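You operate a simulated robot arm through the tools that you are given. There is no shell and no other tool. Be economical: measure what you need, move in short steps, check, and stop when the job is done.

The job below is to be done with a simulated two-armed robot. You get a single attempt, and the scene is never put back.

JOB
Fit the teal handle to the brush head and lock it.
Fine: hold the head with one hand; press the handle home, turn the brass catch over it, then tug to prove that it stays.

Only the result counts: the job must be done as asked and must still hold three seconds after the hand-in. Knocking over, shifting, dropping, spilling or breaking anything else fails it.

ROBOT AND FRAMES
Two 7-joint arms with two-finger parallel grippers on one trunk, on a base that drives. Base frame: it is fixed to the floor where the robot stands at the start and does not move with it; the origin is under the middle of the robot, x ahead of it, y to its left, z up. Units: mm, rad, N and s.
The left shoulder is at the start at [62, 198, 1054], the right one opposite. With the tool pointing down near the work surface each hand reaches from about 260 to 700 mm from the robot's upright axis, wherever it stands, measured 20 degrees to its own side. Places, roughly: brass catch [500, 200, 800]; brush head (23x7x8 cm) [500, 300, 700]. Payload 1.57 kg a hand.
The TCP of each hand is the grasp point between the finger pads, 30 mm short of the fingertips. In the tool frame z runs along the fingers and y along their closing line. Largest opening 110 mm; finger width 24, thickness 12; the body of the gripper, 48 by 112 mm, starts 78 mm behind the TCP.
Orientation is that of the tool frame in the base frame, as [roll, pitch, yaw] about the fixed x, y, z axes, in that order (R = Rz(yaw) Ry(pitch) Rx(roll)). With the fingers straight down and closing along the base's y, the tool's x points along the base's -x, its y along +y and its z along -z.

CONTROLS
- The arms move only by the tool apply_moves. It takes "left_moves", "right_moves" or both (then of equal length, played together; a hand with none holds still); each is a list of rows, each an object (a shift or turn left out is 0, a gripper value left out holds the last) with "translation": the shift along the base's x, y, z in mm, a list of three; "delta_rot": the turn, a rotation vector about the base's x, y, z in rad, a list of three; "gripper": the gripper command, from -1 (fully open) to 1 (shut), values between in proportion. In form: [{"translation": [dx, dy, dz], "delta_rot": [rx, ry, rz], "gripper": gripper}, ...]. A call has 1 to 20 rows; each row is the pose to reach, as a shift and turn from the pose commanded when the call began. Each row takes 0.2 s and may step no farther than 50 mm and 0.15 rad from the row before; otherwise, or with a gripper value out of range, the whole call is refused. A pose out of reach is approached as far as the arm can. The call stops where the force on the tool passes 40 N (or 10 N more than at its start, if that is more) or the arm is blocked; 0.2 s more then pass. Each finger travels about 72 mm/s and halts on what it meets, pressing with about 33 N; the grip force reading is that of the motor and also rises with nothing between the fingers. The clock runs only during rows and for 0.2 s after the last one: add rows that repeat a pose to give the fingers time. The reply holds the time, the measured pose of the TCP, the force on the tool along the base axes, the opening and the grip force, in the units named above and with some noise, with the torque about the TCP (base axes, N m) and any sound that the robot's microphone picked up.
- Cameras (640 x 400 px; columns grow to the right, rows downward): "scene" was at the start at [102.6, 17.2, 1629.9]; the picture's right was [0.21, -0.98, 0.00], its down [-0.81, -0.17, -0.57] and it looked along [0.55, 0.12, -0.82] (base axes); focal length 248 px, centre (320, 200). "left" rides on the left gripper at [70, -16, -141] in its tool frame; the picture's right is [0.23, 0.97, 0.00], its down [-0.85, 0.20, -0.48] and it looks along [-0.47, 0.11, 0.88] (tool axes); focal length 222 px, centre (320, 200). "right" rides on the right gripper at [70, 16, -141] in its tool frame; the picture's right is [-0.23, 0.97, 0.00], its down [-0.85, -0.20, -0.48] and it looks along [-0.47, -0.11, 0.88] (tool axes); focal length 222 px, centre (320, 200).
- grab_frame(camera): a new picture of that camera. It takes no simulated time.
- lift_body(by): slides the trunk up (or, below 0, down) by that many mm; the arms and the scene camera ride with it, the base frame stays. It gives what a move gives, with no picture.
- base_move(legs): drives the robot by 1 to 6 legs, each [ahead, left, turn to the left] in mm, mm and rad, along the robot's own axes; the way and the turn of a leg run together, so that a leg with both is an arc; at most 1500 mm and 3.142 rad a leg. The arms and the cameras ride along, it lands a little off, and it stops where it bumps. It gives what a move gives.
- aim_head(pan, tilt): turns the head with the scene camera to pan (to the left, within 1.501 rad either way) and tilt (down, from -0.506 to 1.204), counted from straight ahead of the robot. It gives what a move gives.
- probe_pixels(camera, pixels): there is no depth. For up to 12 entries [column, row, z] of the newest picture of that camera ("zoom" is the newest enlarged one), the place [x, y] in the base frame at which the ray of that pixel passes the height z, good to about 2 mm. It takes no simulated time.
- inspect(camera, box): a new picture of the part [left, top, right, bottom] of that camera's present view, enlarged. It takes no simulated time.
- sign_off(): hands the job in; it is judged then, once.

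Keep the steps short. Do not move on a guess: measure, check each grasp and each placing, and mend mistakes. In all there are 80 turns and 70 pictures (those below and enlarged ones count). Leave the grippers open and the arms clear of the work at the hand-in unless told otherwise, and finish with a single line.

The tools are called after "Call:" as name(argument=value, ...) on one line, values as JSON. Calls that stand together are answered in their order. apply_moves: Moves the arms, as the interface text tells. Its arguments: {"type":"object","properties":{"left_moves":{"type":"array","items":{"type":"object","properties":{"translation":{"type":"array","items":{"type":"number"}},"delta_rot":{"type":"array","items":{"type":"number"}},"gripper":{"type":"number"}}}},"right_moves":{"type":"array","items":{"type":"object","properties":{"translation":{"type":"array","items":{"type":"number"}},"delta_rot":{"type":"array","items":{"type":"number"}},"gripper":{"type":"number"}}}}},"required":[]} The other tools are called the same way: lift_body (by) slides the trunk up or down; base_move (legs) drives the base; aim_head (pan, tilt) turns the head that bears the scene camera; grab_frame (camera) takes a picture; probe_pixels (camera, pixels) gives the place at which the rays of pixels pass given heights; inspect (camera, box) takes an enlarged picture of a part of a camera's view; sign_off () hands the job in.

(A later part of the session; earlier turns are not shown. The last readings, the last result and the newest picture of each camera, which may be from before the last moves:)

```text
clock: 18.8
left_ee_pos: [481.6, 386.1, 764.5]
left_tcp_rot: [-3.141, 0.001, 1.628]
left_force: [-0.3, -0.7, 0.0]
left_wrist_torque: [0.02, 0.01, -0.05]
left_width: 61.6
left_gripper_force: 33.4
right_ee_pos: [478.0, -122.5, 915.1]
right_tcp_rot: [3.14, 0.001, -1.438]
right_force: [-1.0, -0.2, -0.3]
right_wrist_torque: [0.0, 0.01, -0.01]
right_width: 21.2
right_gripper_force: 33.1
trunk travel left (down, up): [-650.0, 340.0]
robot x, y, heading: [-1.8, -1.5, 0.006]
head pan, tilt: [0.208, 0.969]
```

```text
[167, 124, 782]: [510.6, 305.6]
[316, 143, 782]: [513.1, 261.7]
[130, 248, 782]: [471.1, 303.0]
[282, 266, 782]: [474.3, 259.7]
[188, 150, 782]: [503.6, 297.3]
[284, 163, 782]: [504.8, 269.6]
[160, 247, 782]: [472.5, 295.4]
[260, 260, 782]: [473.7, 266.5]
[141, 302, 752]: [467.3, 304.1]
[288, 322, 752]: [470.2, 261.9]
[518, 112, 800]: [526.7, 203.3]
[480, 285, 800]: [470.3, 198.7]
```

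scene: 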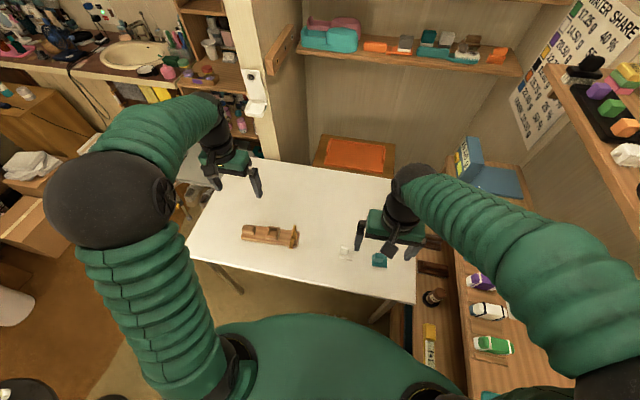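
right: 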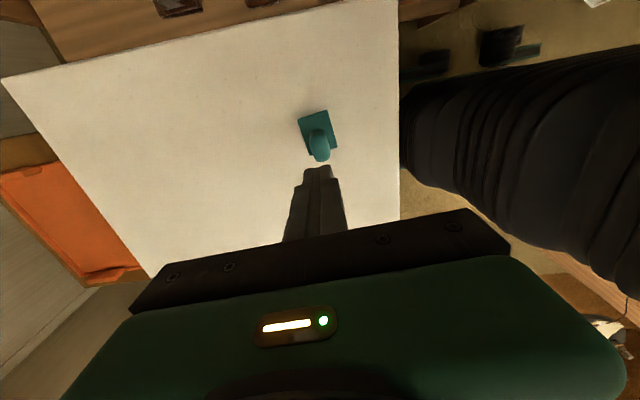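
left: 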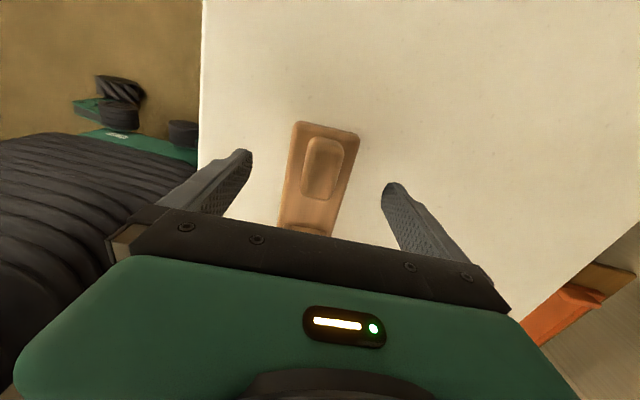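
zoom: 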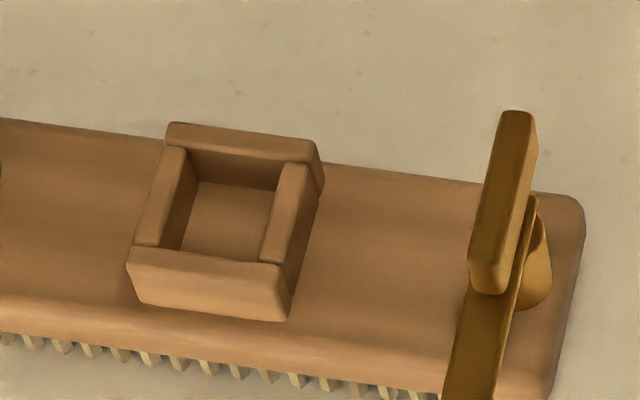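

Socket: outer 43.5 mm square, centre ≈ (489,283), top ≈780. Now I measure where the plate sits relative to the right TCP from the right camera.

Call:
inspect(camera="right", box=[256, 110, 384, 190])

```text
5.00 times, centred on (320, 150) of right
```

zoom: 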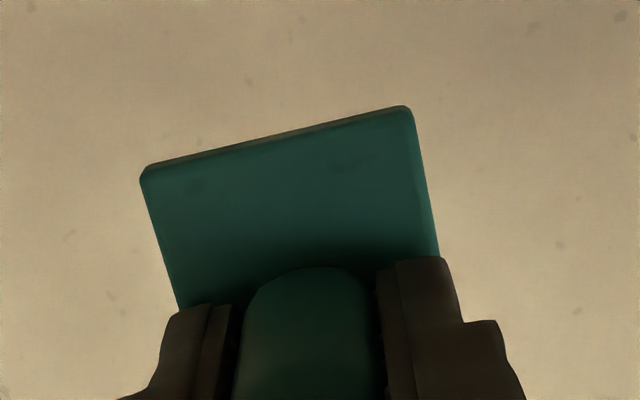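

Call:
probe_pixels(camera="zoom", pixels=[[143, 178, 884], [411, 113, 884], [178, 308, 884], [439, 256, 884], [143, 178, 880], [411, 113, 880]])

```text
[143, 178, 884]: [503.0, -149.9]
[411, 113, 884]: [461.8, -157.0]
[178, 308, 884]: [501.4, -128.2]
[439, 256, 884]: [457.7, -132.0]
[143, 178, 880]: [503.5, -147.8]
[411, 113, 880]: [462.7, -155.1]
```

Plate is centred on the fingers in x and its centre lies ≈5 mm to -y of the TCP; yaw 0.133. Carrying at z 915 to above the socket (TCP target 488.7, 288), turning -0.077; first stopping 60 mm short to check.

Call:
apply_moves(right_moves=[{"translation": [0, 20, 0]}, {"translation": [1, 55, 0], "delta_rot": [0, 0, -0.01]}, {"translation": [2, 92, 0], "delta_rot": [0, 0, -0.02]}, {"translation": [3, 129, 0], "delta_rot": [0, 0, -0.03]}, {"translation": [4, 166, 0], "delta_rot": [0, 0, -0.04]}, {"translation": [5, 203, 0], "delta_rot": [0, 0, -0.05]}, {"translation": [6, 240, 0], "delta_rot": [0, 0, -0.06]}, {"translation": [7, 277, 0], "delta_rot": [0, 0, -0.07]}, {"translation": [8, 310, 0], "delta_rot": [0, 0, -0.077]}, {"translation": [10, 335, 0], "delta_rot": [0, 0, -0.077]}, {"translation": [10, 350, 0], "delta_rot": [0, 0, -0.077]}, {"translation": [10, 350, 0], "delta_rot": [0, 0, -0.077]}])

Call:
grab_frame(camera="scene")

```text
clock: 21.6
left_ee_pos: [478.7, 386.1, 762.9]
left_tcp_rot: [3.138, -0.002, 1.627]
left_force: [-0.2, 3.4, 8.3]
left_wrist_torque: [-0.71, 0.09, -0.01]
left_width: 61.6
left_gripper_force: 33.4
right_ee_pos: [539.5, 171.5, 925.0]
right_tcp_rot: [-3.127, 0.011, -1.644]
right_force: [-0.4, -0.3, -1.1]
right_wrist_torque: [0.01, -0.05, 0.03]
right_width: 21.0
right_gripper_force: 32.3
trunk travel left (down, up): [-650.0, 340.0]
robot x, y, heading: [1.3, 0.6, 0.0]
head pan, tilt: [0.208, 0.969]
stopped in row 12 (right hand): the arm was blocked; the commanded pose is now the measured one
```

```text
31 pictures are left
```

scene: 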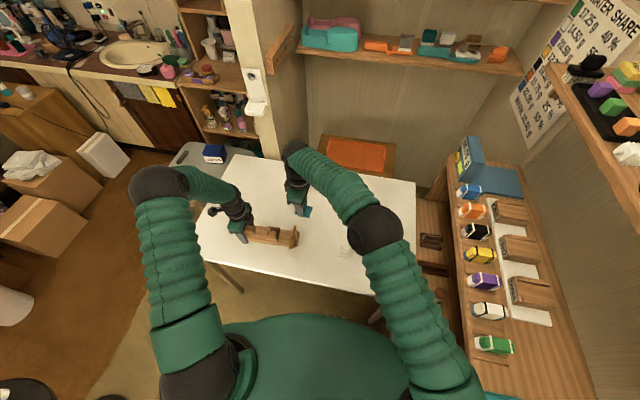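

The right arm is blocked crossing that far left (a joint limit; handle still held, 21 mm). The fix is to drive the base ~200 mm left so that the socket is within both hands' comfortable range. First I bring the right hand back over the table and release/raise the left.

Call:
apply_moves(right_moves=[{"translation": [-10, -25, 0], "delta_rot": [-0.003, 0.004, 0.03]}, {"translation": [-25, -60, 0], "delta_rot": [-0.006, 0.008, 0.06]}, {"translation": [-40, -95, 0], "delta_rot": [-0.01, 0.0154, 0.1]}, {"translation": [-55, -130, 0], "delta_rot": [-0.01, 0.0154, 0.129]}, {"translation": [-59, -160, 0], "delta_rot": [-0.01, 0.0154, 0.129]}, {"translation": [-59, -160, 0], "delta_rot": [-0.01, 0.0154, 0.129]}, {"translation": [-59, -160, 0], "delta_rot": [-0.01, 0.0154, 0.129]}], left_moves=[{"gripper": 0}, {"gripper": -0.5}, {"gripper": -0.6}, {"gripper": -0.6, "translation": [0, 0, 30]}, {"gripper": -0.6, "translation": [0, 0, 70]}, {"gripper": -0.6, "translation": [0, 0, 110]}, {"gripper": -0.6, "translation": [0, 0, 110]}])

Call:
base_move(legs=[[0, 200, 0]])

Call:
aim_head(pan=-0.1, tilt=0.97)

Call:
grab_frame(camera="scene")

```text
clock: 23.2
left_ee_pos: [481.0, 384.9, 873.8]
left_tcp_rot: [-3.141, 0.002, 1.627]
left_force: [0.6, 0.4, 0.2]
left_wrist_torque: [0.01, 0.04, 0.01]
left_width: 88.1
left_gripper_force: 0.0
right_ee_pos: [476.9, 14.8, 926.4]
right_tcp_rot: [3.137, -0.002, -1.511]
right_force: [-0.4, 0.5, 0.2]
right_wrist_torque: [-0.02, -0.02, -0.02]
right_width: 21.0
right_gripper_force: 32.9
trunk travel left (down, up): [-650.0, 340.0]
robot x, y, heading: [-2.0, -3.4, 0.002]
head pan, tilt: [0.208, 0.969]
```

```text
clock: 24.8
left_ee_pos: [479.5, 580.4, 875.7]
left_tcp_rot: [3.141, 0.0, 1.63]
left_force: [-0.5, -0.6, 0.4]
left_wrist_torque: [0.01, 0.01, 0.01]
left_width: 88.0
left_gripper_force: 0.0
right_ee_pos: [476.0, 211.3, 927.6]
right_tcp_rot: [3.138, 0.002, -1.508]
right_force: [0.8, -0.4, -1.1]
right_wrist_torque: [0.03, 0.0, 0.0]
right_width: 20.9
right_gripper_force: 33.0
trunk travel left (down, up): [-650.0, 340.0]
robot x, y, heading: [0.3, 198.6, 0.005]
head pan, tilt: [0.208, 0.969]
```

```text
clock: 25.6
left_ee_pos: [478.0, 581.4, 876.7]
left_tcp_rot: [3.14, -0.002, 1.631]
left_force: [-0.7, 0.4, -0.5]
left_wrist_torque: [-0.01, 0.02, -0.01]
left_width: 87.8
left_gripper_force: 0.1
right_ee_pos: [474.9, 211.9, 927.8]
right_tcp_rot: [3.139, -0.002, -1.509]
right_force: [0.2, -0.2, -0.7]
right_wrist_torque: [-0.04, -0.03, -0.03]
right_width: 21.2
right_gripper_force: 32.7
trunk travel left (down, up): [-650.0, 340.0]
robot x, y, heading: [-4.3, 201.6, -0.001]
head pan, tilt: [-0.099, 0.97]
```

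```text
30 pictures are left
```

scene: 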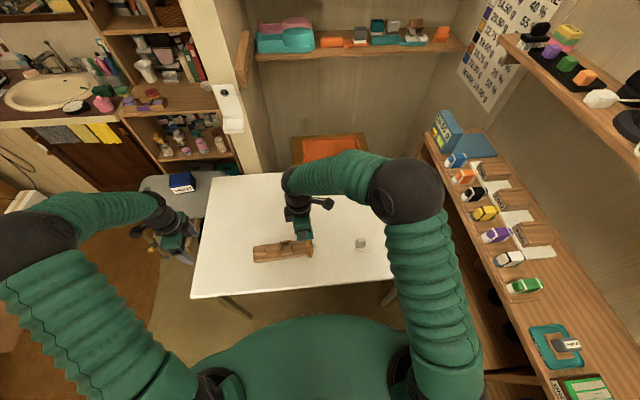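

The drive worked; head and handles are undisturbed. Bring the left hand back above the head's end and check.

Call:
apply_moves(left_moves=[{"translation": [1, -40, 0]}, {"translation": [2, -80, 0]}, {"translation": [3, -120, 0]}, {"translation": [4, -160, 0]}, {"translation": [4, -195, 0]}, {"translation": [4, -195, -40], "gripper": -0.6}, {"translation": [4, -195, -60]}, {"translation": [4, -195, -60]}])

Call:
inspect(camera="left", box=[200, 90, 440, 240])

Call:
probe_pixels(camera="zoom", pixels=[[0, 0, 752], [640, 0, 752], [0, 400, 752], [640, 400, 752], [320, 200, 752]])

```text
clock: 27.4
left_ee_pos: [481.5, 389.0, 817.1]
left_tcp_rot: [3.138, 0.0, 1.63]
left_force: [0.9, -0.4, -0.1]
left_wrist_torque: [-0.04, -0.02, -0.01]
left_width: 88.1
left_gripper_force: 0.0
right_ee_pos: [474.6, 213.2, 928.3]
right_tcp_rot: [-3.141, -0.003, -1.507]
right_force: [0.6, -0.4, -0.3]
right_wrist_torque: [0.05, -0.01, 0.03]
right_width: 21.2
right_gripper_force: 33.0
trunk travel left (down, up): [-650.0, 340.0]
robot x, y, heading: [1.6, 198.5, 0.002]
head pan, tilt: [-0.099, 0.97]
```

```text
2.67 times, centred on (320, 165) of left
```

zoom: 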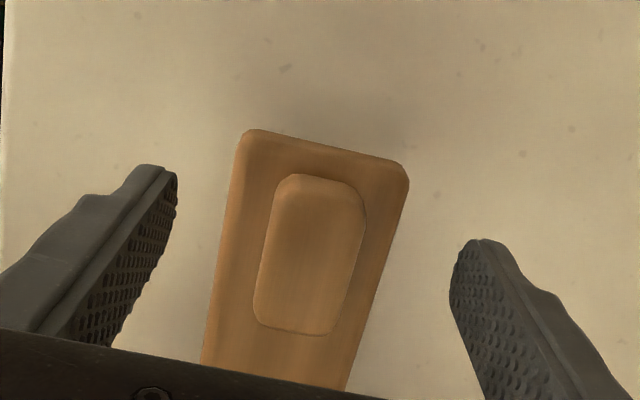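

```text
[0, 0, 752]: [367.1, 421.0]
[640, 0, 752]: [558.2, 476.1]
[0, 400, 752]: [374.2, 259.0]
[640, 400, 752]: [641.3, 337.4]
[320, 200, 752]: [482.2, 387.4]
```

Still centred. Lower and close the left on the head; right hand to hover over the socket at z 880.

Call:
apply_moves(left_moves=[{"translation": [0, -2, -25]}, {"translation": [0, -2, -45]}, {"translation": [0, -2, -54]}, {"translation": [0, -2, -54], "gripper": 0}, {"translation": [0, -2, -54], "gripper": 1}, {"translation": [0, -2, -54], "gripper": 1}, {"translation": [0, -2, -54], "gripper": 1}], right_moves=[{"translation": [5, 25, 0], "delta_rot": [0, 0, -0.008]}, {"translation": [10, 50, 0], "delta_rot": [0, 0, -0.008]}, {"translation": [14, 75, 0], "delta_rot": [0, 0, -0.008]}, {"translation": [14, 75, -15], "delta_rot": [0, 0, -0.008]}, {"translation": [14, 75, -30], "delta_rot": [0, 0, -0.008]}, {"translation": [14, 75, -48], "delta_rot": [0, 0, -0.008]}, {"translation": [14, 75, -48], "delta_rot": [0, 0, -0.008]}])

Call:
grab_frame(camera="right")

Call:
inspect(camera="scene", box=[240, 205, 336, 265])

```text
clock: 29.0
left_ee_pos: [482.0, 384.3, 761.3]
left_tcp_rot: [3.14, -0.001, 1.63]
left_force: [0.1, -0.7, 1.1]
left_wrist_torque: [0.18, -0.02, -0.01]
left_width: 61.3
left_gripper_force: 33.1
right_ee_pos: [490.5, 287.2, 879.4]
right_tcp_rot: [3.14, -0.001, -1.517]
right_force: [1.7, 0.6, 0.0]
right_wrist_torque: [-0.01, 0.02, -0.03]
right_width: 21.4
right_gripper_force: 32.8
trunk travel left (down, up): [-650.0, 340.0]
robot x, y, heading: [-0.9, 199.1, 0.003]
head pan, tilt: [-0.099, 0.97]
```

```text
28 pictures are left
```

right: 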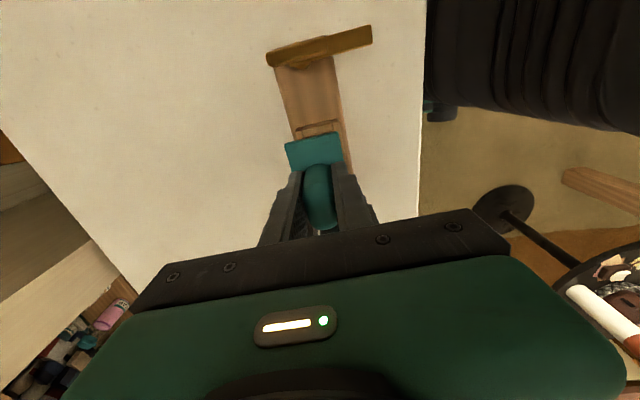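

```text
6.67 times, centred on (288, 235) of scene
```

zoom: 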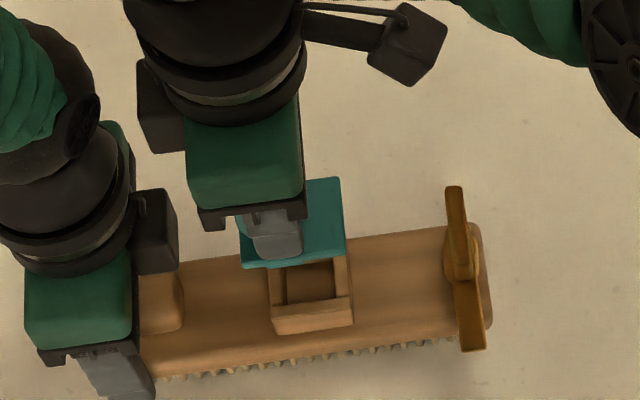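

Good view: the right camera sees the plate and the socket's -y wall beneath. Zoom to compare both.

Call:
inspect(camera="right", box=[256, 20, 400, 110])

Call:
inspect(camera="right", box=[264, 110, 376, 180])

```text
4.44 times, centred on (328, 65) of right
```

zoom: 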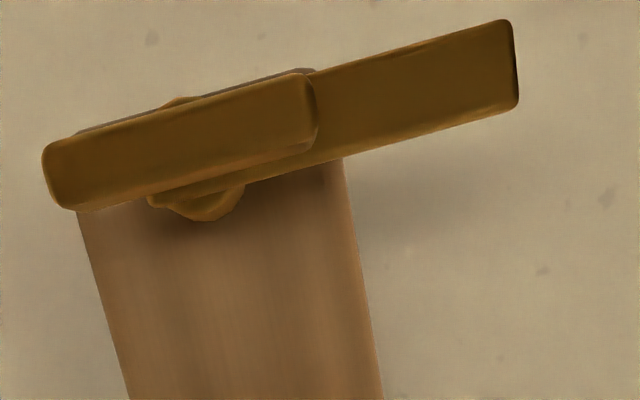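

```text
5.71 times, centred on (320, 145) of right
```

zoom: 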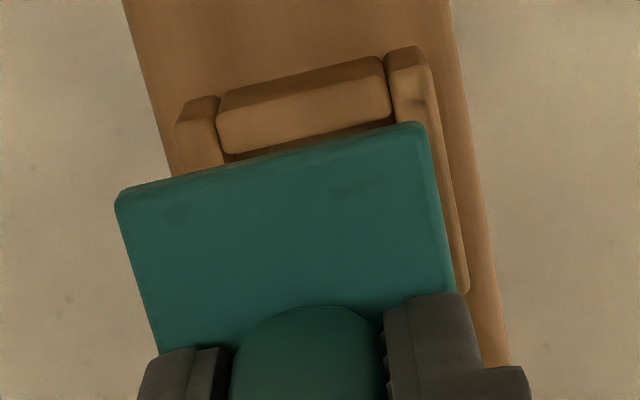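

Call:
probe_pixels(camera="zoom", pixels=[[180, 112, 780], [428, 62, 780], [225, 140, 780], [390, 105, 780], [225, 153, 780], [390, 118, 780], [467, 288, 780], [117, 200, 848], [420, 127, 848], [160, 352, 848], [458, 292, 848], [440, 0, 752]])

Call:
inspect(camera="right", box=[256, 20, 400, 110])

Call:
probe_pixels(camera="zoom", pixels=[[320, 200, 752], [345, 165, 752], [383, 400, 752], [80, 215, 752], [131, 400, 752], [215, 185, 770], [514, 20, 785], [519, 105, 785], [150, 205, 785], [45, 150, 800], [75, 210, 800], [318, 130, 800]])

```text
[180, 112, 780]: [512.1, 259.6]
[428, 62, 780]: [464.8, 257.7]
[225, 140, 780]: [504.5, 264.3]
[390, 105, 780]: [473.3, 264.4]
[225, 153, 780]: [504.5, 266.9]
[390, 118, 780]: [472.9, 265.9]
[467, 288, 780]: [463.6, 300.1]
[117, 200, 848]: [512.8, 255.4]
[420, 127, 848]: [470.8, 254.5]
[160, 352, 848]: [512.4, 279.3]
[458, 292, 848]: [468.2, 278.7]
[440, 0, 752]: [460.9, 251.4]
```

```text
4.44 times, centred on (328, 65) of right
```

zoom: 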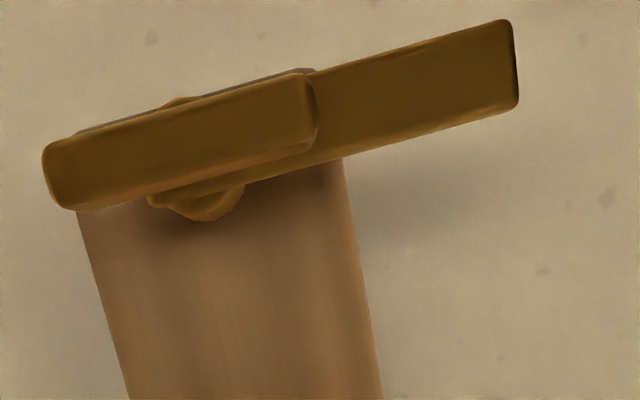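

```text
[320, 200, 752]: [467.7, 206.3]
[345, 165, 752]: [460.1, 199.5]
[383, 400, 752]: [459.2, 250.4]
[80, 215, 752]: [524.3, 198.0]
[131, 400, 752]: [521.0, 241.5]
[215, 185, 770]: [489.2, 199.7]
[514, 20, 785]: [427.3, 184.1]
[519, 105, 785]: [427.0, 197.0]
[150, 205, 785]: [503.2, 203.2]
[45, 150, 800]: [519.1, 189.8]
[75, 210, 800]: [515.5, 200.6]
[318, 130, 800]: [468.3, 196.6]
```

Relative fit: socket centre ≈ (487.5, 282), plate centre ≈ (490.4, 281). Shift the handle by -3 mm in x and lower to TCP 848, just above expected contact.

Call:
apply_moves(right_moves=[{"translation": [-3, 0.5, 0]}, {"translation": [-3, 0.5, -10]}, {"translation": [-3, 0.5, -20]}, {"translation": [-3, 0.5, -30]}, {"translation": [-3, 0.5, -30]}])

Call:
inspect(camera="scene", box=[260, 220, 308, 250])

Call:
inspect(camera="right", box=[264, 110, 376, 180])

```text
clock: 30.2
left_ee_pos: [480.9, 385.5, 762.0]
left_tcp_rot: [3.14, 0.0, 1.63]
left_force: [0.8, 0.1, -0.3]
left_wrist_torque: [0.17, 0.0, 0.02]
left_width: 61.1
left_gripper_force: 33.2
right_ee_pos: [487.1, 288.5, 848.2]
right_tcp_rot: [3.138, -0.001, -1.516]
right_force: [0.0, 0.7, -1.2]
right_wrist_torque: [-0.02, 0.0, 0.0]
right_width: 21.0
right_gripper_force: 32.9
trunk travel left (down, up): [-650.0, 340.0]
robot x, y, heading: [-1.1, 198.3, 0.002]
head pan, tilt: [-0.099, 0.97]
```

```text
13.33 times, centred on (284, 235) of scene
```

zoom: 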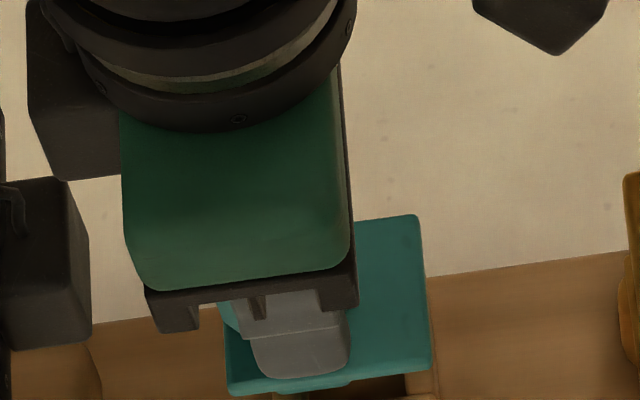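

```text
5.71 times, centred on (320, 145) of right
```

zoom: 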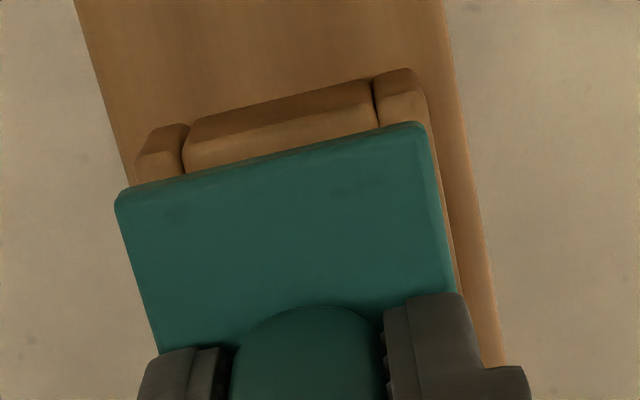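

Call:
probe_pixels(camera="zoom", pixels=[[137, 152, 780], [426, 88, 780], [186, 165, 780], [376, 120, 780], [117, 203, 817], [424, 127, 817], [160, 352, 817], [456, 292, 817]])

Call:
inspect(camera="scene", box=[264, 234, 304, 259])

```text
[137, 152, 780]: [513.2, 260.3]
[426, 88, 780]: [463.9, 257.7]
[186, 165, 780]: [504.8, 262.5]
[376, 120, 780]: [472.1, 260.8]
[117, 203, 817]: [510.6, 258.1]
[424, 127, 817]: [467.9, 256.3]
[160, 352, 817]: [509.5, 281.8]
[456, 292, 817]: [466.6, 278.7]
```

```text
16.00 times, centred on (284, 246) of scene
```

zoom: 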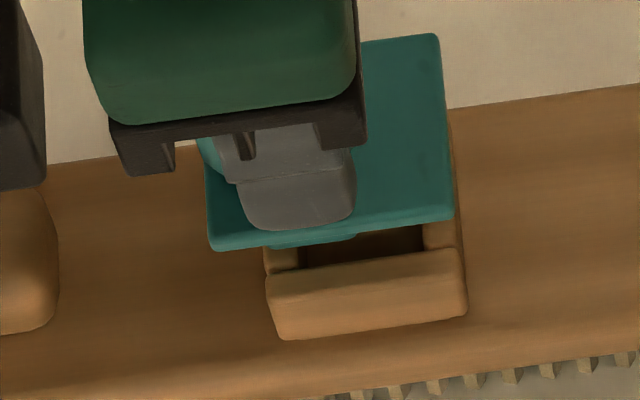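

The plug's tip shows just below the plate at zoom (268..360, 240). Probe it against the plate and the socket walls.

Call:
probe_pixels(camera="zoom", pixels=[[270, 248, 786], [358, 237, 786], [270, 248, 770], [358, 237, 770], [212, 243, 817], [452, 213, 817], [437, 35, 817], [268, 272, 780], [464, 250, 780], [300, 262, 780], [424, 250, 780]])

```text
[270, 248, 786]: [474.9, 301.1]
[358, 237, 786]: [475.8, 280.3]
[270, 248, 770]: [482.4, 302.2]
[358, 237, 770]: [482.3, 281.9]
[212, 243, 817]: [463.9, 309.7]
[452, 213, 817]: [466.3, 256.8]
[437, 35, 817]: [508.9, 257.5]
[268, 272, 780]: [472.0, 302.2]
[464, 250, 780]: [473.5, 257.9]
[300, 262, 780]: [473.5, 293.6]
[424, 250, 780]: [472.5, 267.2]
```

The plug is not centred under the plate: it spans y 280–301 (centre ≈290.5, beneath the grip), while the socket opening spans 267–293.6 (centre ≈280.5). So raise 6 mm and shift -10 mm in y, then check again.

Call:
apply_moves(right_moves=[{"translation": [0, 0, 6]}, {"translation": [0, -5, 6]}, {"translation": [0, -10, 6]}, {"translation": [0, -10, 6]}])

Call:
inspect(camera="scene", box=[264, 230, 312, 260])

```text
clock: 31.2
left_ee_pos: [481.5, 383.9, 760.8]
left_tcp_rot: [3.141, 0.001, 1.63]
left_force: [0.1, 0.4, -0.1]
left_wrist_torque: [0.16, -0.01, 0.01]
left_width: 61.6
left_gripper_force: 32.8
right_ee_pos: [486.6, 279.3, 855.5]
right_tcp_rot: [3.141, -0.002, -1.517]
right_force: [0.0, -0.1, -0.5]
right_wrist_torque: [-0.02, -0.01, -0.02]
right_width: 21.0
right_gripper_force: 32.9
trunk travel left (down, up): [-650.0, 340.0]
robot x, y, heading: [2.3, 200.2, 0.006]
head pan, tilt: [-0.099, 0.97]
```

```text
13.33 times, centred on (288, 245) of scene
```

zoom: 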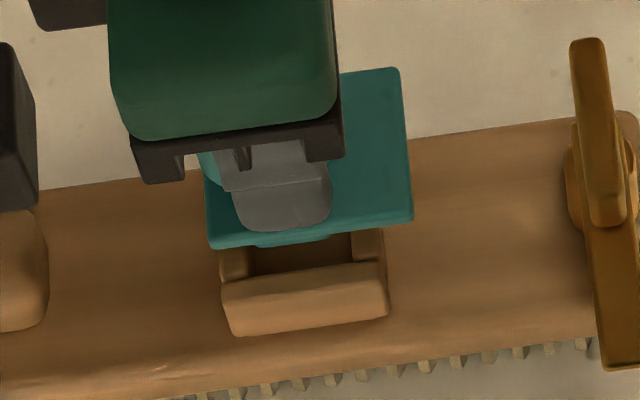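

Now the plug (zoom 255–330) lines up with the opening (250–352, to shift slightly right on lowering). Descend gently to TCP ≈ 834, watching force.

Call:
apply_moves(right_moves=[{"translation": [0.5, 0, -4]}, {"translation": [0.5, 0, -8]}, {"translation": [0.5, 0, -11]}, {"translation": [0.5, 0, -14]}, {"translation": [0.5, 0, -17]}, {"translation": [0.5, 0, -20]}, {"translation": [0.5, 0, -20]}])

Call:
inspect(camera="scene", box=[264, 230, 312, 260])

```text
clock: 32.8
left_ee_pos: [481.7, 384.9, 761.3]
left_tcp_rot: [3.14, 0.0, 1.629]
left_force: [0.1, -0.4, -0.4]
left_wrist_torque: [0.14, 0.01, 0.01]
left_width: 61.4
left_gripper_force: 32.6
right_ee_pos: [486.1, 277.6, 835.5]
right_tcp_rot: [3.138, -0.001, -1.516]
right_force: [0.5, -0.6, -0.5]
right_wrist_torque: [0.0, 0.0, 0.03]
right_width: 21.0
right_gripper_force: 33.2
trunk travel left (down, up): [-650.0, 340.0]
robot x, y, heading: [2.3, 200.0, 0.003]
head pan, tilt: [-0.099, 0.97]
```

```text
13.33 times, centred on (288, 245) of scene
```

zoom: 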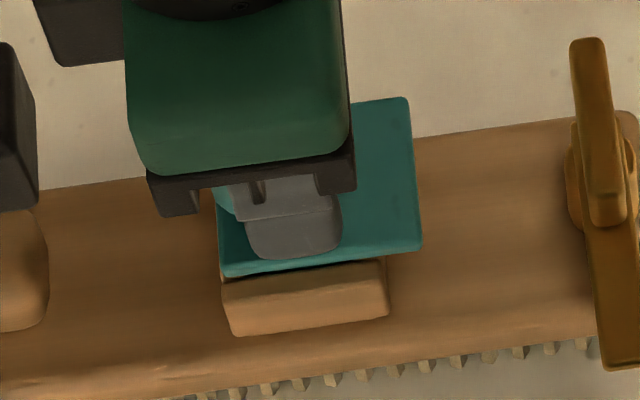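

No contact yet; the plate is ≈19 mm above the rim. Continue down in small steps.

Call:
apply_moves(right_moves=[{"translation": [0.5, 0, -3]}, {"translation": [0.5, 0, -6]}, {"translation": [0.5, 0, -9]}, {"translation": [0.5, 0, -12]}, {"translation": [0.5, 0, -14]}, {"translation": [0.5, 0, -16]}, {"translation": [0.5, 0, -18]}, {"translation": [0.5, 0, -20]}])

Call:
inspect(camera="scene", box=[264, 230, 312, 260])

```text
clock: 34.2
left_ee_pos: [478.2, 383.9, 762.9]
left_tcp_rot: [3.138, 0.0, 1.629]
left_force: [-1.2, 0.1, 0.0]
left_wrist_torque: [-0.91, 0.01, -0.36]
left_width: 61.4
left_gripper_force: 32.5
right_ee_pos: [487.7, 278.3, 823.4]
right_tcp_rot: [-3.137, 0.0, -1.514]
right_force: [-2.0, -1.5, 5.9]
right_wrist_torque: [0.02, 0.18, 0.02]
right_width: 21.2
right_gripper_force: 32.9
trunk travel left (down, up): [-650.0, 340.0]
robot x, y, heading: [2.9, 200.2, 0.005]
head pan, tilt: [-0.099, 0.97]
stopped in row 7 (right hand): the force on the tool passed its limit at 44 N (the readings are from after the stop); the commanded pose is now the measured one
```

```text
13.33 times, centred on (288, 245) of scene
```

zoom: 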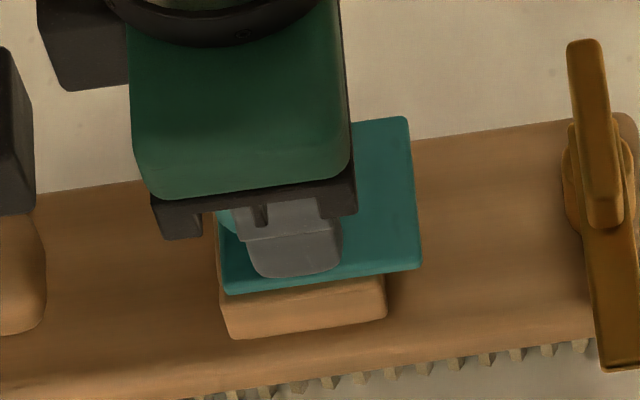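

Stopped at 44 N at TCP 823. Check with right camera whether the plate is on the rim.

Call:
inspect(camera="right", box=[264, 100, 376, 170])

Call:
probe_pixels(camera="zoom", pixels=[[0, 0, 752], [640, 0, 752], [320, 200, 790]])

```text
5.71 times, centred on (320, 135) of right
```

zoom: 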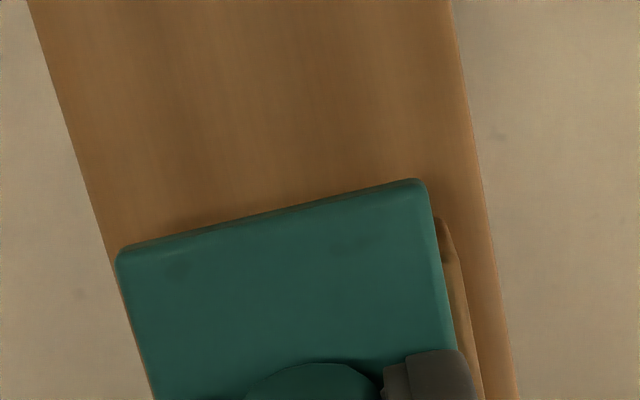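

```text
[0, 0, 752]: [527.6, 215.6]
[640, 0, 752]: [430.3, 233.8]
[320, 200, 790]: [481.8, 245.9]
```

The handle hasn't slipped in the hand and sits ≈3–5 mm above or on the rim. Press again slowly to see how it goes.

Call:
apply_moves(right_moves=[{"translation": [0, 0, -1]}, {"translation": [0, 0, -2]}, {"translation": [0, 0, -3]}, {"translation": [0, 0, -4]}, {"translation": [0, 0, -5]}, {"translation": [0, 0, -6]}, {"translation": [0, 0, -7]}, {"translation": [0, 0, -8]}])

```text
clock: 35.0
left_ee_pos: [478.9, 384.7, 761.5]
left_tcp_rot: [3.136, 0.0, 1.633]
left_force: [-0.6, 0.2, 0.3]
left_wrist_torque: [-0.94, 0.08, -0.34]
left_width: 61.6
left_gripper_force: 32.8
right_ee_pos: [487.1, 279.5, 822.8]
right_tcp_rot: [-3.139, 0.0, -1.515]
right_force: [-1.6, -1.9, 7.7]
right_wrist_torque: [-0.09, 0.25, 0.04]
right_width: 20.9
right_gripper_force: 32.5
trunk travel left (down, up): [-650.0, 340.0]
robot x, y, heading: [3.2, 201.5, 0.005]
head pan, tilt: [-0.099, 0.97]
stopped in row 3 (right hand): the force on the tool passed its limit at 43 N (the readings are from after the stop); the commanded pose is now the measured one
```

Hard stop at the same height (43 N). One strong zoom to see whether a gap remains between plate and rim.

Call:
inspect(camera="scene", box=[276, 240, 300, 255])

Call:
probe_pixels(camera="zoom", pixels=[[0, 0, 780], [640, 400, 780]])

```text
16.00 times, centred on (288, 248) of scene
```

zoom: 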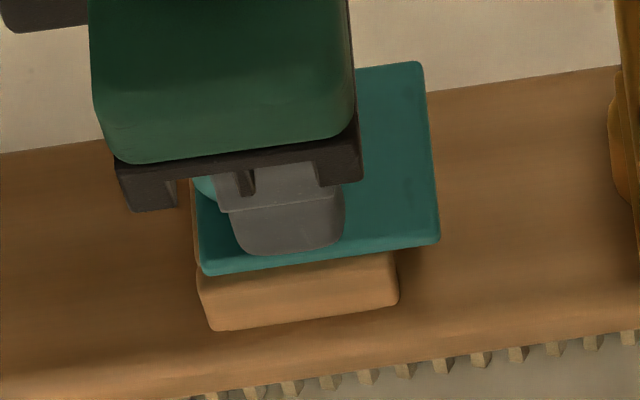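

```text
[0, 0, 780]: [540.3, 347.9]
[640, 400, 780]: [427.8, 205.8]
```

No dark gap, and the face height matches: the plate rests on the rim (hard stop). Now release the handle, rise clear, and turn the right hand (-1.54 rad) so it can grasp the catch's thumb tab, hovering above the pivot ≈ (490,198).

Call:
apply_moves(right_moves=[{"gripper": 0.6}, {"gripper": 0.4}, {"gripper": 0.4}, {"translation": [0, 0, 25], "gripper": 0.4}, {"translation": [0, 0, 60], "gripper": 0.4}, {"translation": [0, 0, 95], "gripper": 0.4}, {"translation": [0, 0, 110]}, {"translation": [0, 0, 110]}])

Call:
apply_moves(right_moves=[{"translation": [0, -8, 0], "delta_rot": [0, 0, -0.14]}, {"translation": [0, -16, 0], "delta_rot": [0, 0, -0.28]}, {"translation": [0, -24, 0], "delta_rot": [0, 0, -0.42]}, {"translation": [0, -32, 0], "delta_rot": [0, 0, -0.56]}, {"translation": [0, -40, 0], "delta_rot": [0, 0, -0.7]}, {"translation": [0, -48, 0], "delta_rot": [0, 0, -0.84]}, {"translation": [0, -56, 0], "delta_rot": [0, 0, -0.98]}, {"translation": [0, -64, 0], "delta_rot": [0, 0, -1.12]}, {"translation": [0, -72, 0], "delta_rot": [0, 0, -1.26]}, {"translation": [0, -80, 0], "delta_rot": [0, 0, -1.4]}, {"translation": [0, -82, 0], "delta_rot": [0, 0, -1.54]}, {"translation": [0, -82, 0], "delta_rot": [0, 0, -1.54]}])

Call:
grab_frame(camera="right")

Call:
inspect(camera="scene", box=[260, 220, 340, 270])

```text
clock: 36.8
left_ee_pos: [478.2, 385.2, 762.1]
left_tcp_rot: [3.138, 0.0, 1.634]
left_force: [0.8, 0.8, 0.4]
left_wrist_torque: [-0.06, 0.07, 0.0]
left_width: 61.4
left_gripper_force: 32.9
right_ee_pos: [487.6, 280.9, 934.1]
right_tcp_rot: [-3.137, -0.001, -1.516]
right_force: [-0.7, 0.3, -0.3]
right_wrist_torque: [-0.03, -0.01, 0.01]
right_width: 33.2
right_gripper_force: 0.1
trunk travel left (down, up): [-650.0, 340.0]
robot x, y, heading: [3.3, 198.6, 0.005]
head pan, tilt: [-0.099, 0.97]
```

```text
clock: 39.4
left_ee_pos: [480.1, 385.7, 762.1]
left_tcp_rot: [3.137, 0.001, 1.634]
left_force: [0.7, 0.9, 0.3]
left_wrist_torque: [0.0, 0.06, -0.02]
left_width: 61.2
left_gripper_force: 32.7
right_ee_pos: [487.1, 197.8, 932.3]
right_tcp_rot: [-3.133, 0.002, -3.058]
right_force: [-0.3, 0.2, 0.3]
right_wrist_torque: [0.02, 0.0, -0.01]
right_width: 33.2
right_gripper_force: 0.2
trunk travel left (down, up): [-650.0, 340.0]
robot x, y, heading: [1.5, 196.7, 0.004]
head pan, tilt: [-0.099, 0.97]
```

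```text
15 pictures are left
```

right: 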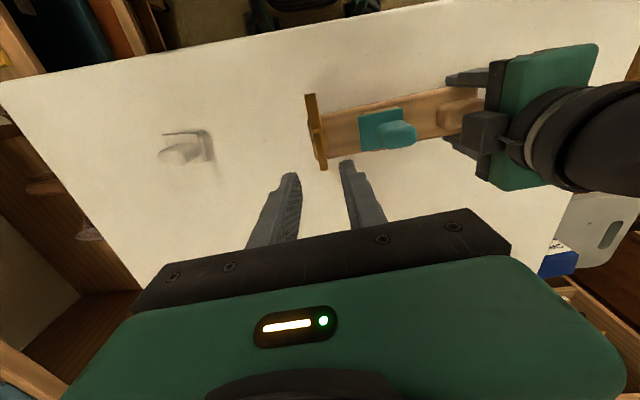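

```text
8.00 times, centred on (300, 245) of scene
```

zoom: 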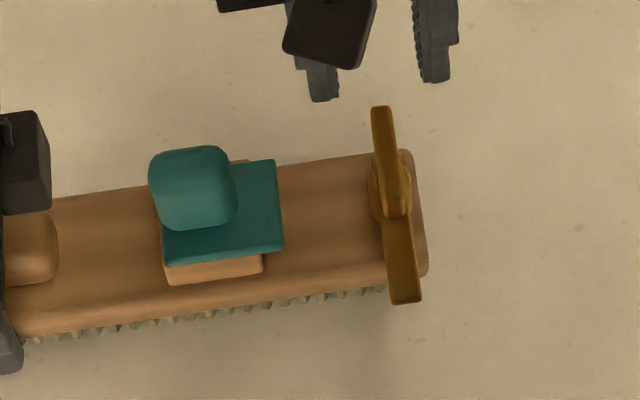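

The handle sits squarely in the socket. Zoom on the catch from the right camera.

Call:
inspect(camera="right", box=[280, 85, 424, 175])

Call:
probe_pixels(camera="zoom", pixels=[[148, 52, 790], [162, 200, 790], [128, 210, 805], [130, 375, 805], [180, 375, 805], [200, 150, 752], [165, 215, 790], [180, 375, 790]])

```text
4.44 times, centred on (352, 130) of right
```

zoom: 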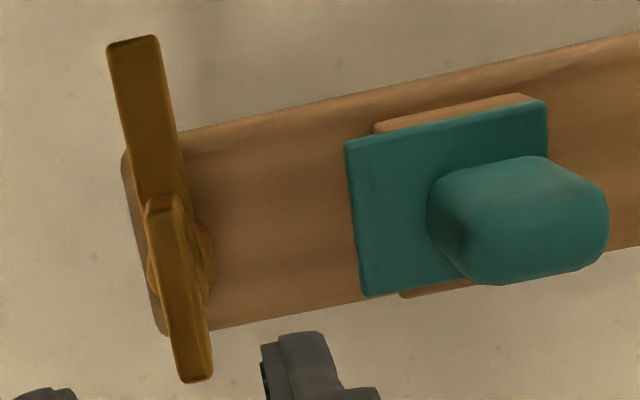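

```text
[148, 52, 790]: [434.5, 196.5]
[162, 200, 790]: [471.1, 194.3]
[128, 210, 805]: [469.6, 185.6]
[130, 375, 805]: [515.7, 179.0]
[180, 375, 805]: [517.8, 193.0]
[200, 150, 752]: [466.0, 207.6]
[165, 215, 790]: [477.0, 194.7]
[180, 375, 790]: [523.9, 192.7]
```

Catch geometry: tab centre/pivot ≈ (492,196), tab x 466–517, ~9 mm thick, top z ≈ 810; the arm points to -x, so it must turn -90° (clockwise from above) to point to +y over the plate edge (y≈248). Descend straddling the tab to TCP 818.

Call:
apply_moves(right_moves=[{"translation": [2, -1, -30], "delta_rot": [0, 0, -0.02]}, {"translation": [5, -2, -60], "delta_rot": [0, 0, -0.02]}, {"translation": [5, -2, -85], "delta_rot": [0, 0, -0.02]}, {"translation": [5, -2, -100], "delta_rot": [0, 0, -0.02]}, {"translation": [5, -2, -108], "delta_rot": [0, 0, -0.02]}, {"translation": [5, -2, -114], "delta_rot": [0, 0, -0.02]}, {"translation": [5, -2, -114], "delta_rot": [0, 0, -0.02]}])

Call:
inspect(camera="right", box=[240, 90, 416, 200])

```text
clock: 41.0
left_ee_pos: [479.0, 384.7, 760.8]
left_tcp_rot: [3.136, 0.002, 1.636]
left_force: [0.7, 1.0, 0.4]
left_wrist_torque: [-0.02, 0.05, -0.02]
left_width: 61.3
left_gripper_force: 32.8
right_ee_pos: [492.5, 195.3, 819.4]
right_tcp_rot: [-3.135, 0.001, -3.075]
right_force: [-0.1, 0.1, 1.0]
right_wrist_torque: [-0.02, 0.01, -0.03]
right_width: 32.8
right_gripper_force: 0.1
trunk travel left (down, up): [-650.0, 340.0]
robot x, y, heading: [-0.4, 200.9, 0.005]
head pan, tilt: [-0.099, 0.97]
```

```text
3.64 times, centred on (328, 145) of right
```

zoom: 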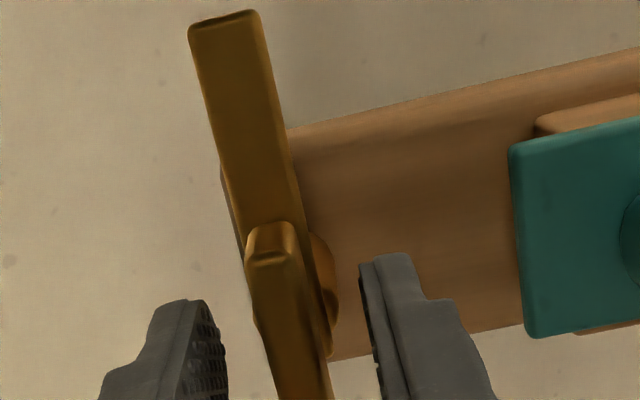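

The tab is between the fingers. Close on it.

Call:
apply_moves(right_moves=[{"gripper": 0.6}, {"gripper": 0.8}, {"gripper": 1}, {"gripper": 1}, {"gripper": 1}])

Call:
inspect(camera="right", box=[240, 90, 416, 200])

```text
clock: 42.2
left_ee_pos: [479.5, 385.7, 762.7]
left_tcp_rot: [3.136, 0.001, 1.63]
left_force: [-0.3, -8.0, 0.4]
left_wrist_torque: [0.12, 0.08, -0.04]
left_width: 61.8
left_gripper_force: 32.7
right_ee_pos: [492.8, 196.4, 820.3]
right_tcp_rot: [-3.135, 0.0, -3.076]
right_force: [-0.7, 9.3, -0.3]
right_wrist_torque: [0.32, -0.02, -0.03]
right_width: 18.1
right_gripper_force: 33.1
trunk travel left (down, up): [-650.0, 340.0]
robot x, y, heading: [-2.0, 196.9, 0.007]
head pan, tilt: [-0.099, 0.97]
```

```text
3.64 times, centred on (328, 145) of right
```

zoom: 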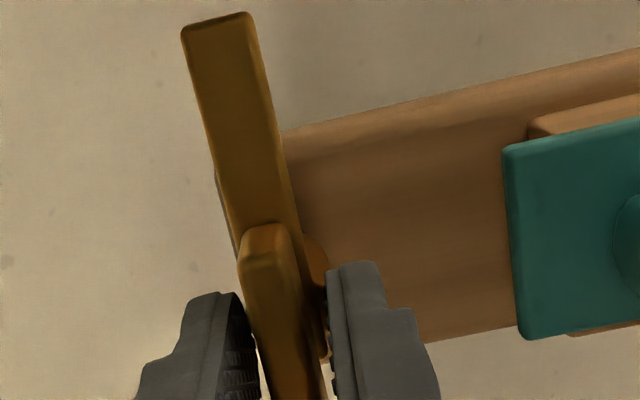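

Width 18.1 mm: it holds the catch (arm and tab) at the pivot. Turn it -0.4 rad first and check the forces.

Call:
apply_moves(right_moves=[{"translation": [0, 1, 0], "delta_rot": [0, 0, -0.08]}, {"translation": [0, 1, 0], "delta_rot": [0, 0, -0.16]}, {"translation": [0, 1, 0], "delta_rot": [0, 0, -0.24]}, {"translation": [0, 1, 0], "delta_rot": [0, 0, -0.32]}, {"translation": [0, 1, 0], "delta_rot": [0, 0, -0.4]}, {"translation": [0, 1, 0], "delta_rot": [0, 0, -0.4]}])

Call:
inspect(camera="scene", box=[260, 220, 340, 270])

```text
clock: 43.6
left_ee_pos: [480.2, 385.5, 762.1]
left_tcp_rot: [3.136, -0.001, 1.634]
left_force: [0.6, -6.5, -2.2]
left_wrist_torque: [0.33, 0.1, 0.14]
left_width: 61.3
left_gripper_force: 33.5
right_ee_pos: [492.2, 196.9, 819.5]
right_tcp_rot: [-3.135, 0.002, 2.807]
right_force: [1.5, 2.8, 10.0]
right_wrist_torque: [0.19, 0.07, -0.05]
right_width: 18.4
right_gripper_force: 33.2
trunk travel left (down, up): [-650.0, 340.0]
robot x, y, heading: [-2.6, 200.0, 0.006]
head pan, tilt: [-0.099, 0.97]
```

```text
8.00 times, centred on (300, 245) of scene
```

zoom: 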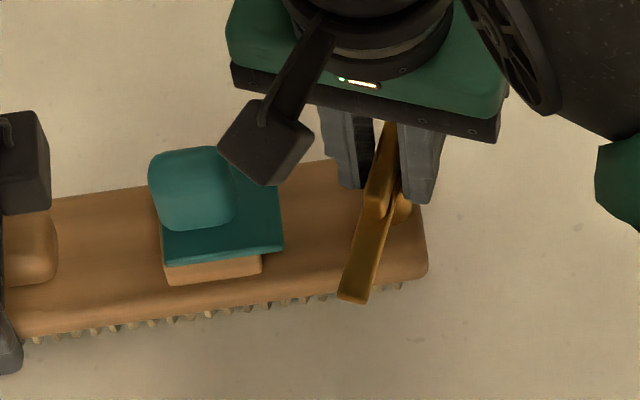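

Turning freely. Continue -0.7 rad more.

Call:
apply_moves(right_moves=[{"delta_rot": [0, 0, -0.1]}, {"delta_rot": [0, 0, -0.2]}, {"delta_rot": [0, 0, -0.3]}, {"delta_rot": [0, 0, -0.4]}, {"delta_rot": [0, 0, -0.5]}, {"delta_rot": [0, 0, -0.6]}, {"delta_rot": [0, 0, -0.7]}, {"delta_rot": [0, 0, -0.7]}])

Call:
inspect(camera="scene", box=[260, 220, 340, 270])

```text
clock: 45.4
left_ee_pos: [480.1, 385.3, 761.9]
left_tcp_rot: [3.136, 0.0, 1.632]
left_force: [5.7, -21.2, 1.1]
left_wrist_torque: [0.08, 0.09, 0.72]
left_width: 61.5
left_gripper_force: 33.0
right_ee_pos: [498.5, 189.2, 822.5]
right_tcp_rot: [3.141, -0.004, 2.078]
right_force: [-6.0, 20.8, -3.1]
right_wrist_torque: [0.71, 0.19, -0.03]
right_width: 18.7
right_gripper_force: 33.5
trunk travel left (down, up): [-650.0, 340.0]
robot x, y, heading: [-1.4, 199.6, -0.002]
head pan, tilt: [-0.099, 0.97]
```

```text
8.00 times, centred on (300, 245) of scene
```

zoom: 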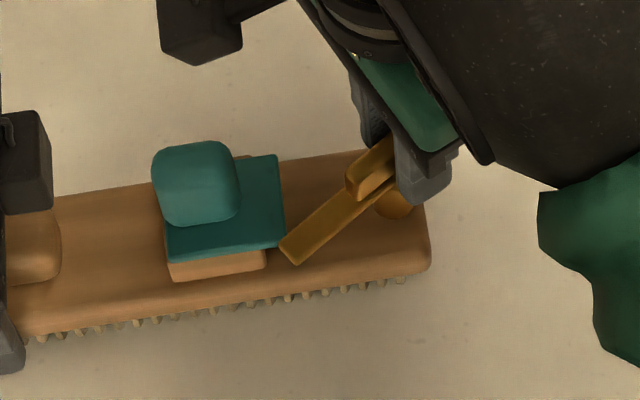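

The right wrist reached a joint limit at yaw 2.08 (TCP pulled 8 mm off, 21 N sideways on the head), so I back off slightly to relieve it, open, rise, and will come back with the hand turned by half a turn (yaw ≈ -1.06, a comfortable range).

Call:
apply_moves(right_moves=[{"delta_rot": [0, 0, 0.08]}, {"delta_rot": [0, 0, 0.16]}, {"delta_rot": [0, 0, 0.2]}, {"delta_rot": [0, 0, 0.2]}])

Call:
apply_moves(right_moves=[{"gripper": 0.7}, {"gripper": 0.5}, {"gripper": 0.4}, {"gripper": 0.4}, {"translation": [0, 0, 20], "gripper": 0.4}, {"translation": [0, 0, 50]}, {"translation": [0, 0, 85]}, {"translation": [0, 0, 115]}, {"translation": [0, 0, 115], "delta_rot": [0, 0, 0.14]}, {"translation": [0, 0, 115], "delta_rot": [0, 0, 0.28]}, {"translation": [0, 0, 115], "delta_rot": [0, 0, 0.42]}, {"translation": [0, 0, 115], "delta_rot": [0, 0, 0.56]}, {"translation": [0, 0, 115], "delta_rot": [0, 0, 0.7]}, {"translation": [0, 0, 115], "delta_rot": [0, 0, 0.84]}, {"translation": [0, 0, 115], "delta_rot": [0, 0, 0.98]}, {"translation": [0, 0, 115], "delta_rot": [0, 0, 1.12]}])

```text
clock: 46.4
left_ee_pos: [478.4, 385.6, 761.4]
left_tcp_rot: [3.139, -0.003, 1.631]
left_force: [-2.3, -4.3, 7.7]
left_wrist_torque: [0.24, 0.08, -0.86]
left_width: 61.6
left_gripper_force: 33.1
right_ee_pos: [494.2, 188.4, 818.4]
right_tcp_rot: [-3.134, 0.005, 2.296]
right_force: [13.6, 0.6, 20.0]
right_wrist_torque: [0.04, -0.42, -0.15]
right_width: 18.6
right_gripper_force: 32.7
trunk travel left (down, up): [-650.0, 340.0]
robot x, y, heading: [-2.3, 198.5, 0.008]
head pan, tilt: [-0.099, 0.97]
```

```text
clock: 49.8
left_ee_pos: [479.1, 385.4, 762.5]
left_tcp_rot: [3.137, -0.001, 1.633]
left_force: [0.5, 0.1, -2.2]
left_wrist_torque: [0.21, -0.01, -0.01]
left_width: 61.4
left_gripper_force: 33.0
right_ee_pos: [491.3, 196.2, 934.1]
right_tcp_rot: [-3.135, 0.0, -2.853]
right_force: [-0.1, 0.1, 0.4]
right_wrist_torque: [0.0, 0.0, 0.04]
right_width: 32.9
right_gripper_force: 0.0
trunk travel left (down, up): [-650.0, 340.0]
robot x, y, heading: [-1.4, 198.6, 0.007]
head pan, tilt: [-0.099, 0.97]
```

Now the half-turn grip may itself hit a limit, so simpler: push the arm from its -x side with closed fingertips (yaw ≈ -1.5, comfortable). Bring the hand to (425,212) high up, shut, and look.

Call:
apply_moves(right_moves=[{"translation": [-6, 1, 0], "delta_rot": [0, 0, 0.135], "gripper": 1}, {"translation": [-13, 3, 0], "delta_rot": [0, 0, 0.27]}, {"translation": [-20, 5, 0], "delta_rot": [0, 0, 0.4]}, {"translation": [-27, 7, 0], "delta_rot": [0, 0, 0.54]}, {"translation": [-34, 9, 0], "delta_rot": [0, 0, 0.67]}, {"translation": [-40, 11, 0], "delta_rot": [0, 0, 0.8]}, {"translation": [-47, 13, 0], "delta_rot": [0, 0, 0.94]}, {"translation": [-54, 14, 0], "delta_rot": [0, 0, 1.07]}, {"translation": [-60, 15, 0], "delta_rot": [0, 0, 1.2]}, {"translation": [-66, 16, 0], "delta_rot": [0, 0, 1.338]}, {"translation": [-66, 16, 0], "delta_rot": [0, 0, 1.338]}])

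Call:
inspect(camera="right", box=[200, 70, 392, 190])

Call:
inspect(camera="scene", box=[260, 220, 340, 270])

```text
clock: 52.2
left_ee_pos: [480.0, 385.3, 762.7]
left_tcp_rot: [3.136, -0.001, 1.633]
left_force: [-0.3, 0.3, -2.2]
left_wrist_torque: [0.25, 0.04, -0.02]
left_width: 61.5
left_gripper_force: 32.6
right_ee_pos: [425.0, 213.7, 932.7]
right_tcp_rot: [-3.136, 0.0, -1.517]
right_force: [0.1, -0.2, 1.3]
right_wrist_torque: [-0.01, -0.02, 0.0]
right_width: 0.3
right_gripper_force: 21.0
trunk travel left (down, up): [-650.0, 340.0]
robot x, y, heading: [1.5, 198.6, 0.003]
head pan, tilt: [-0.099, 0.97]
```

```text
3.33 times, centred on (296, 130) of right
```

zoom: 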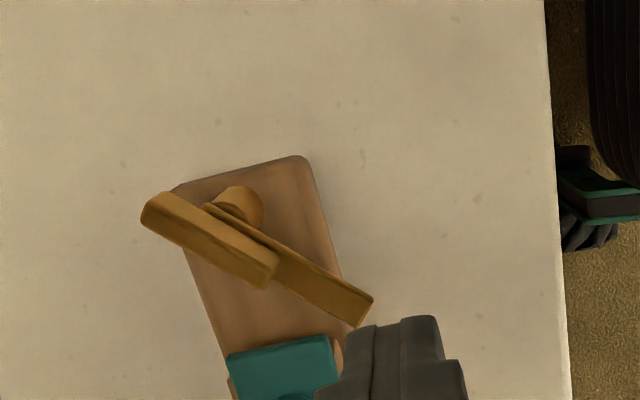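

```text
8.00 times, centred on (300, 245) of scene
```

zoom: 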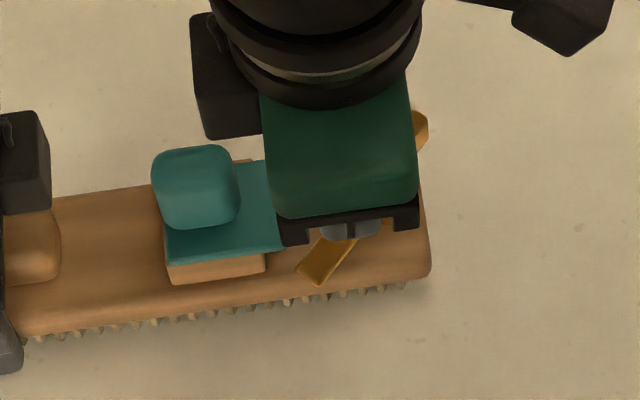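

Call:
probe_pixels(camera="zoom", pixels=[[319, 284, 780], [319, 284, 790], [319, 284, 800], [297, 266, 780], [297, 266, 790], [297, 266, 800], [284, 245, 790], [284, 245, 780]])

```text
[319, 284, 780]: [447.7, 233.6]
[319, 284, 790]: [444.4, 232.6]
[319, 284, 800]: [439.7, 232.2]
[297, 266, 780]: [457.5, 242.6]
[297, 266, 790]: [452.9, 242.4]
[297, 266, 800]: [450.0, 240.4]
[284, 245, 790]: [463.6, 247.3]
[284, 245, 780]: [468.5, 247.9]
```

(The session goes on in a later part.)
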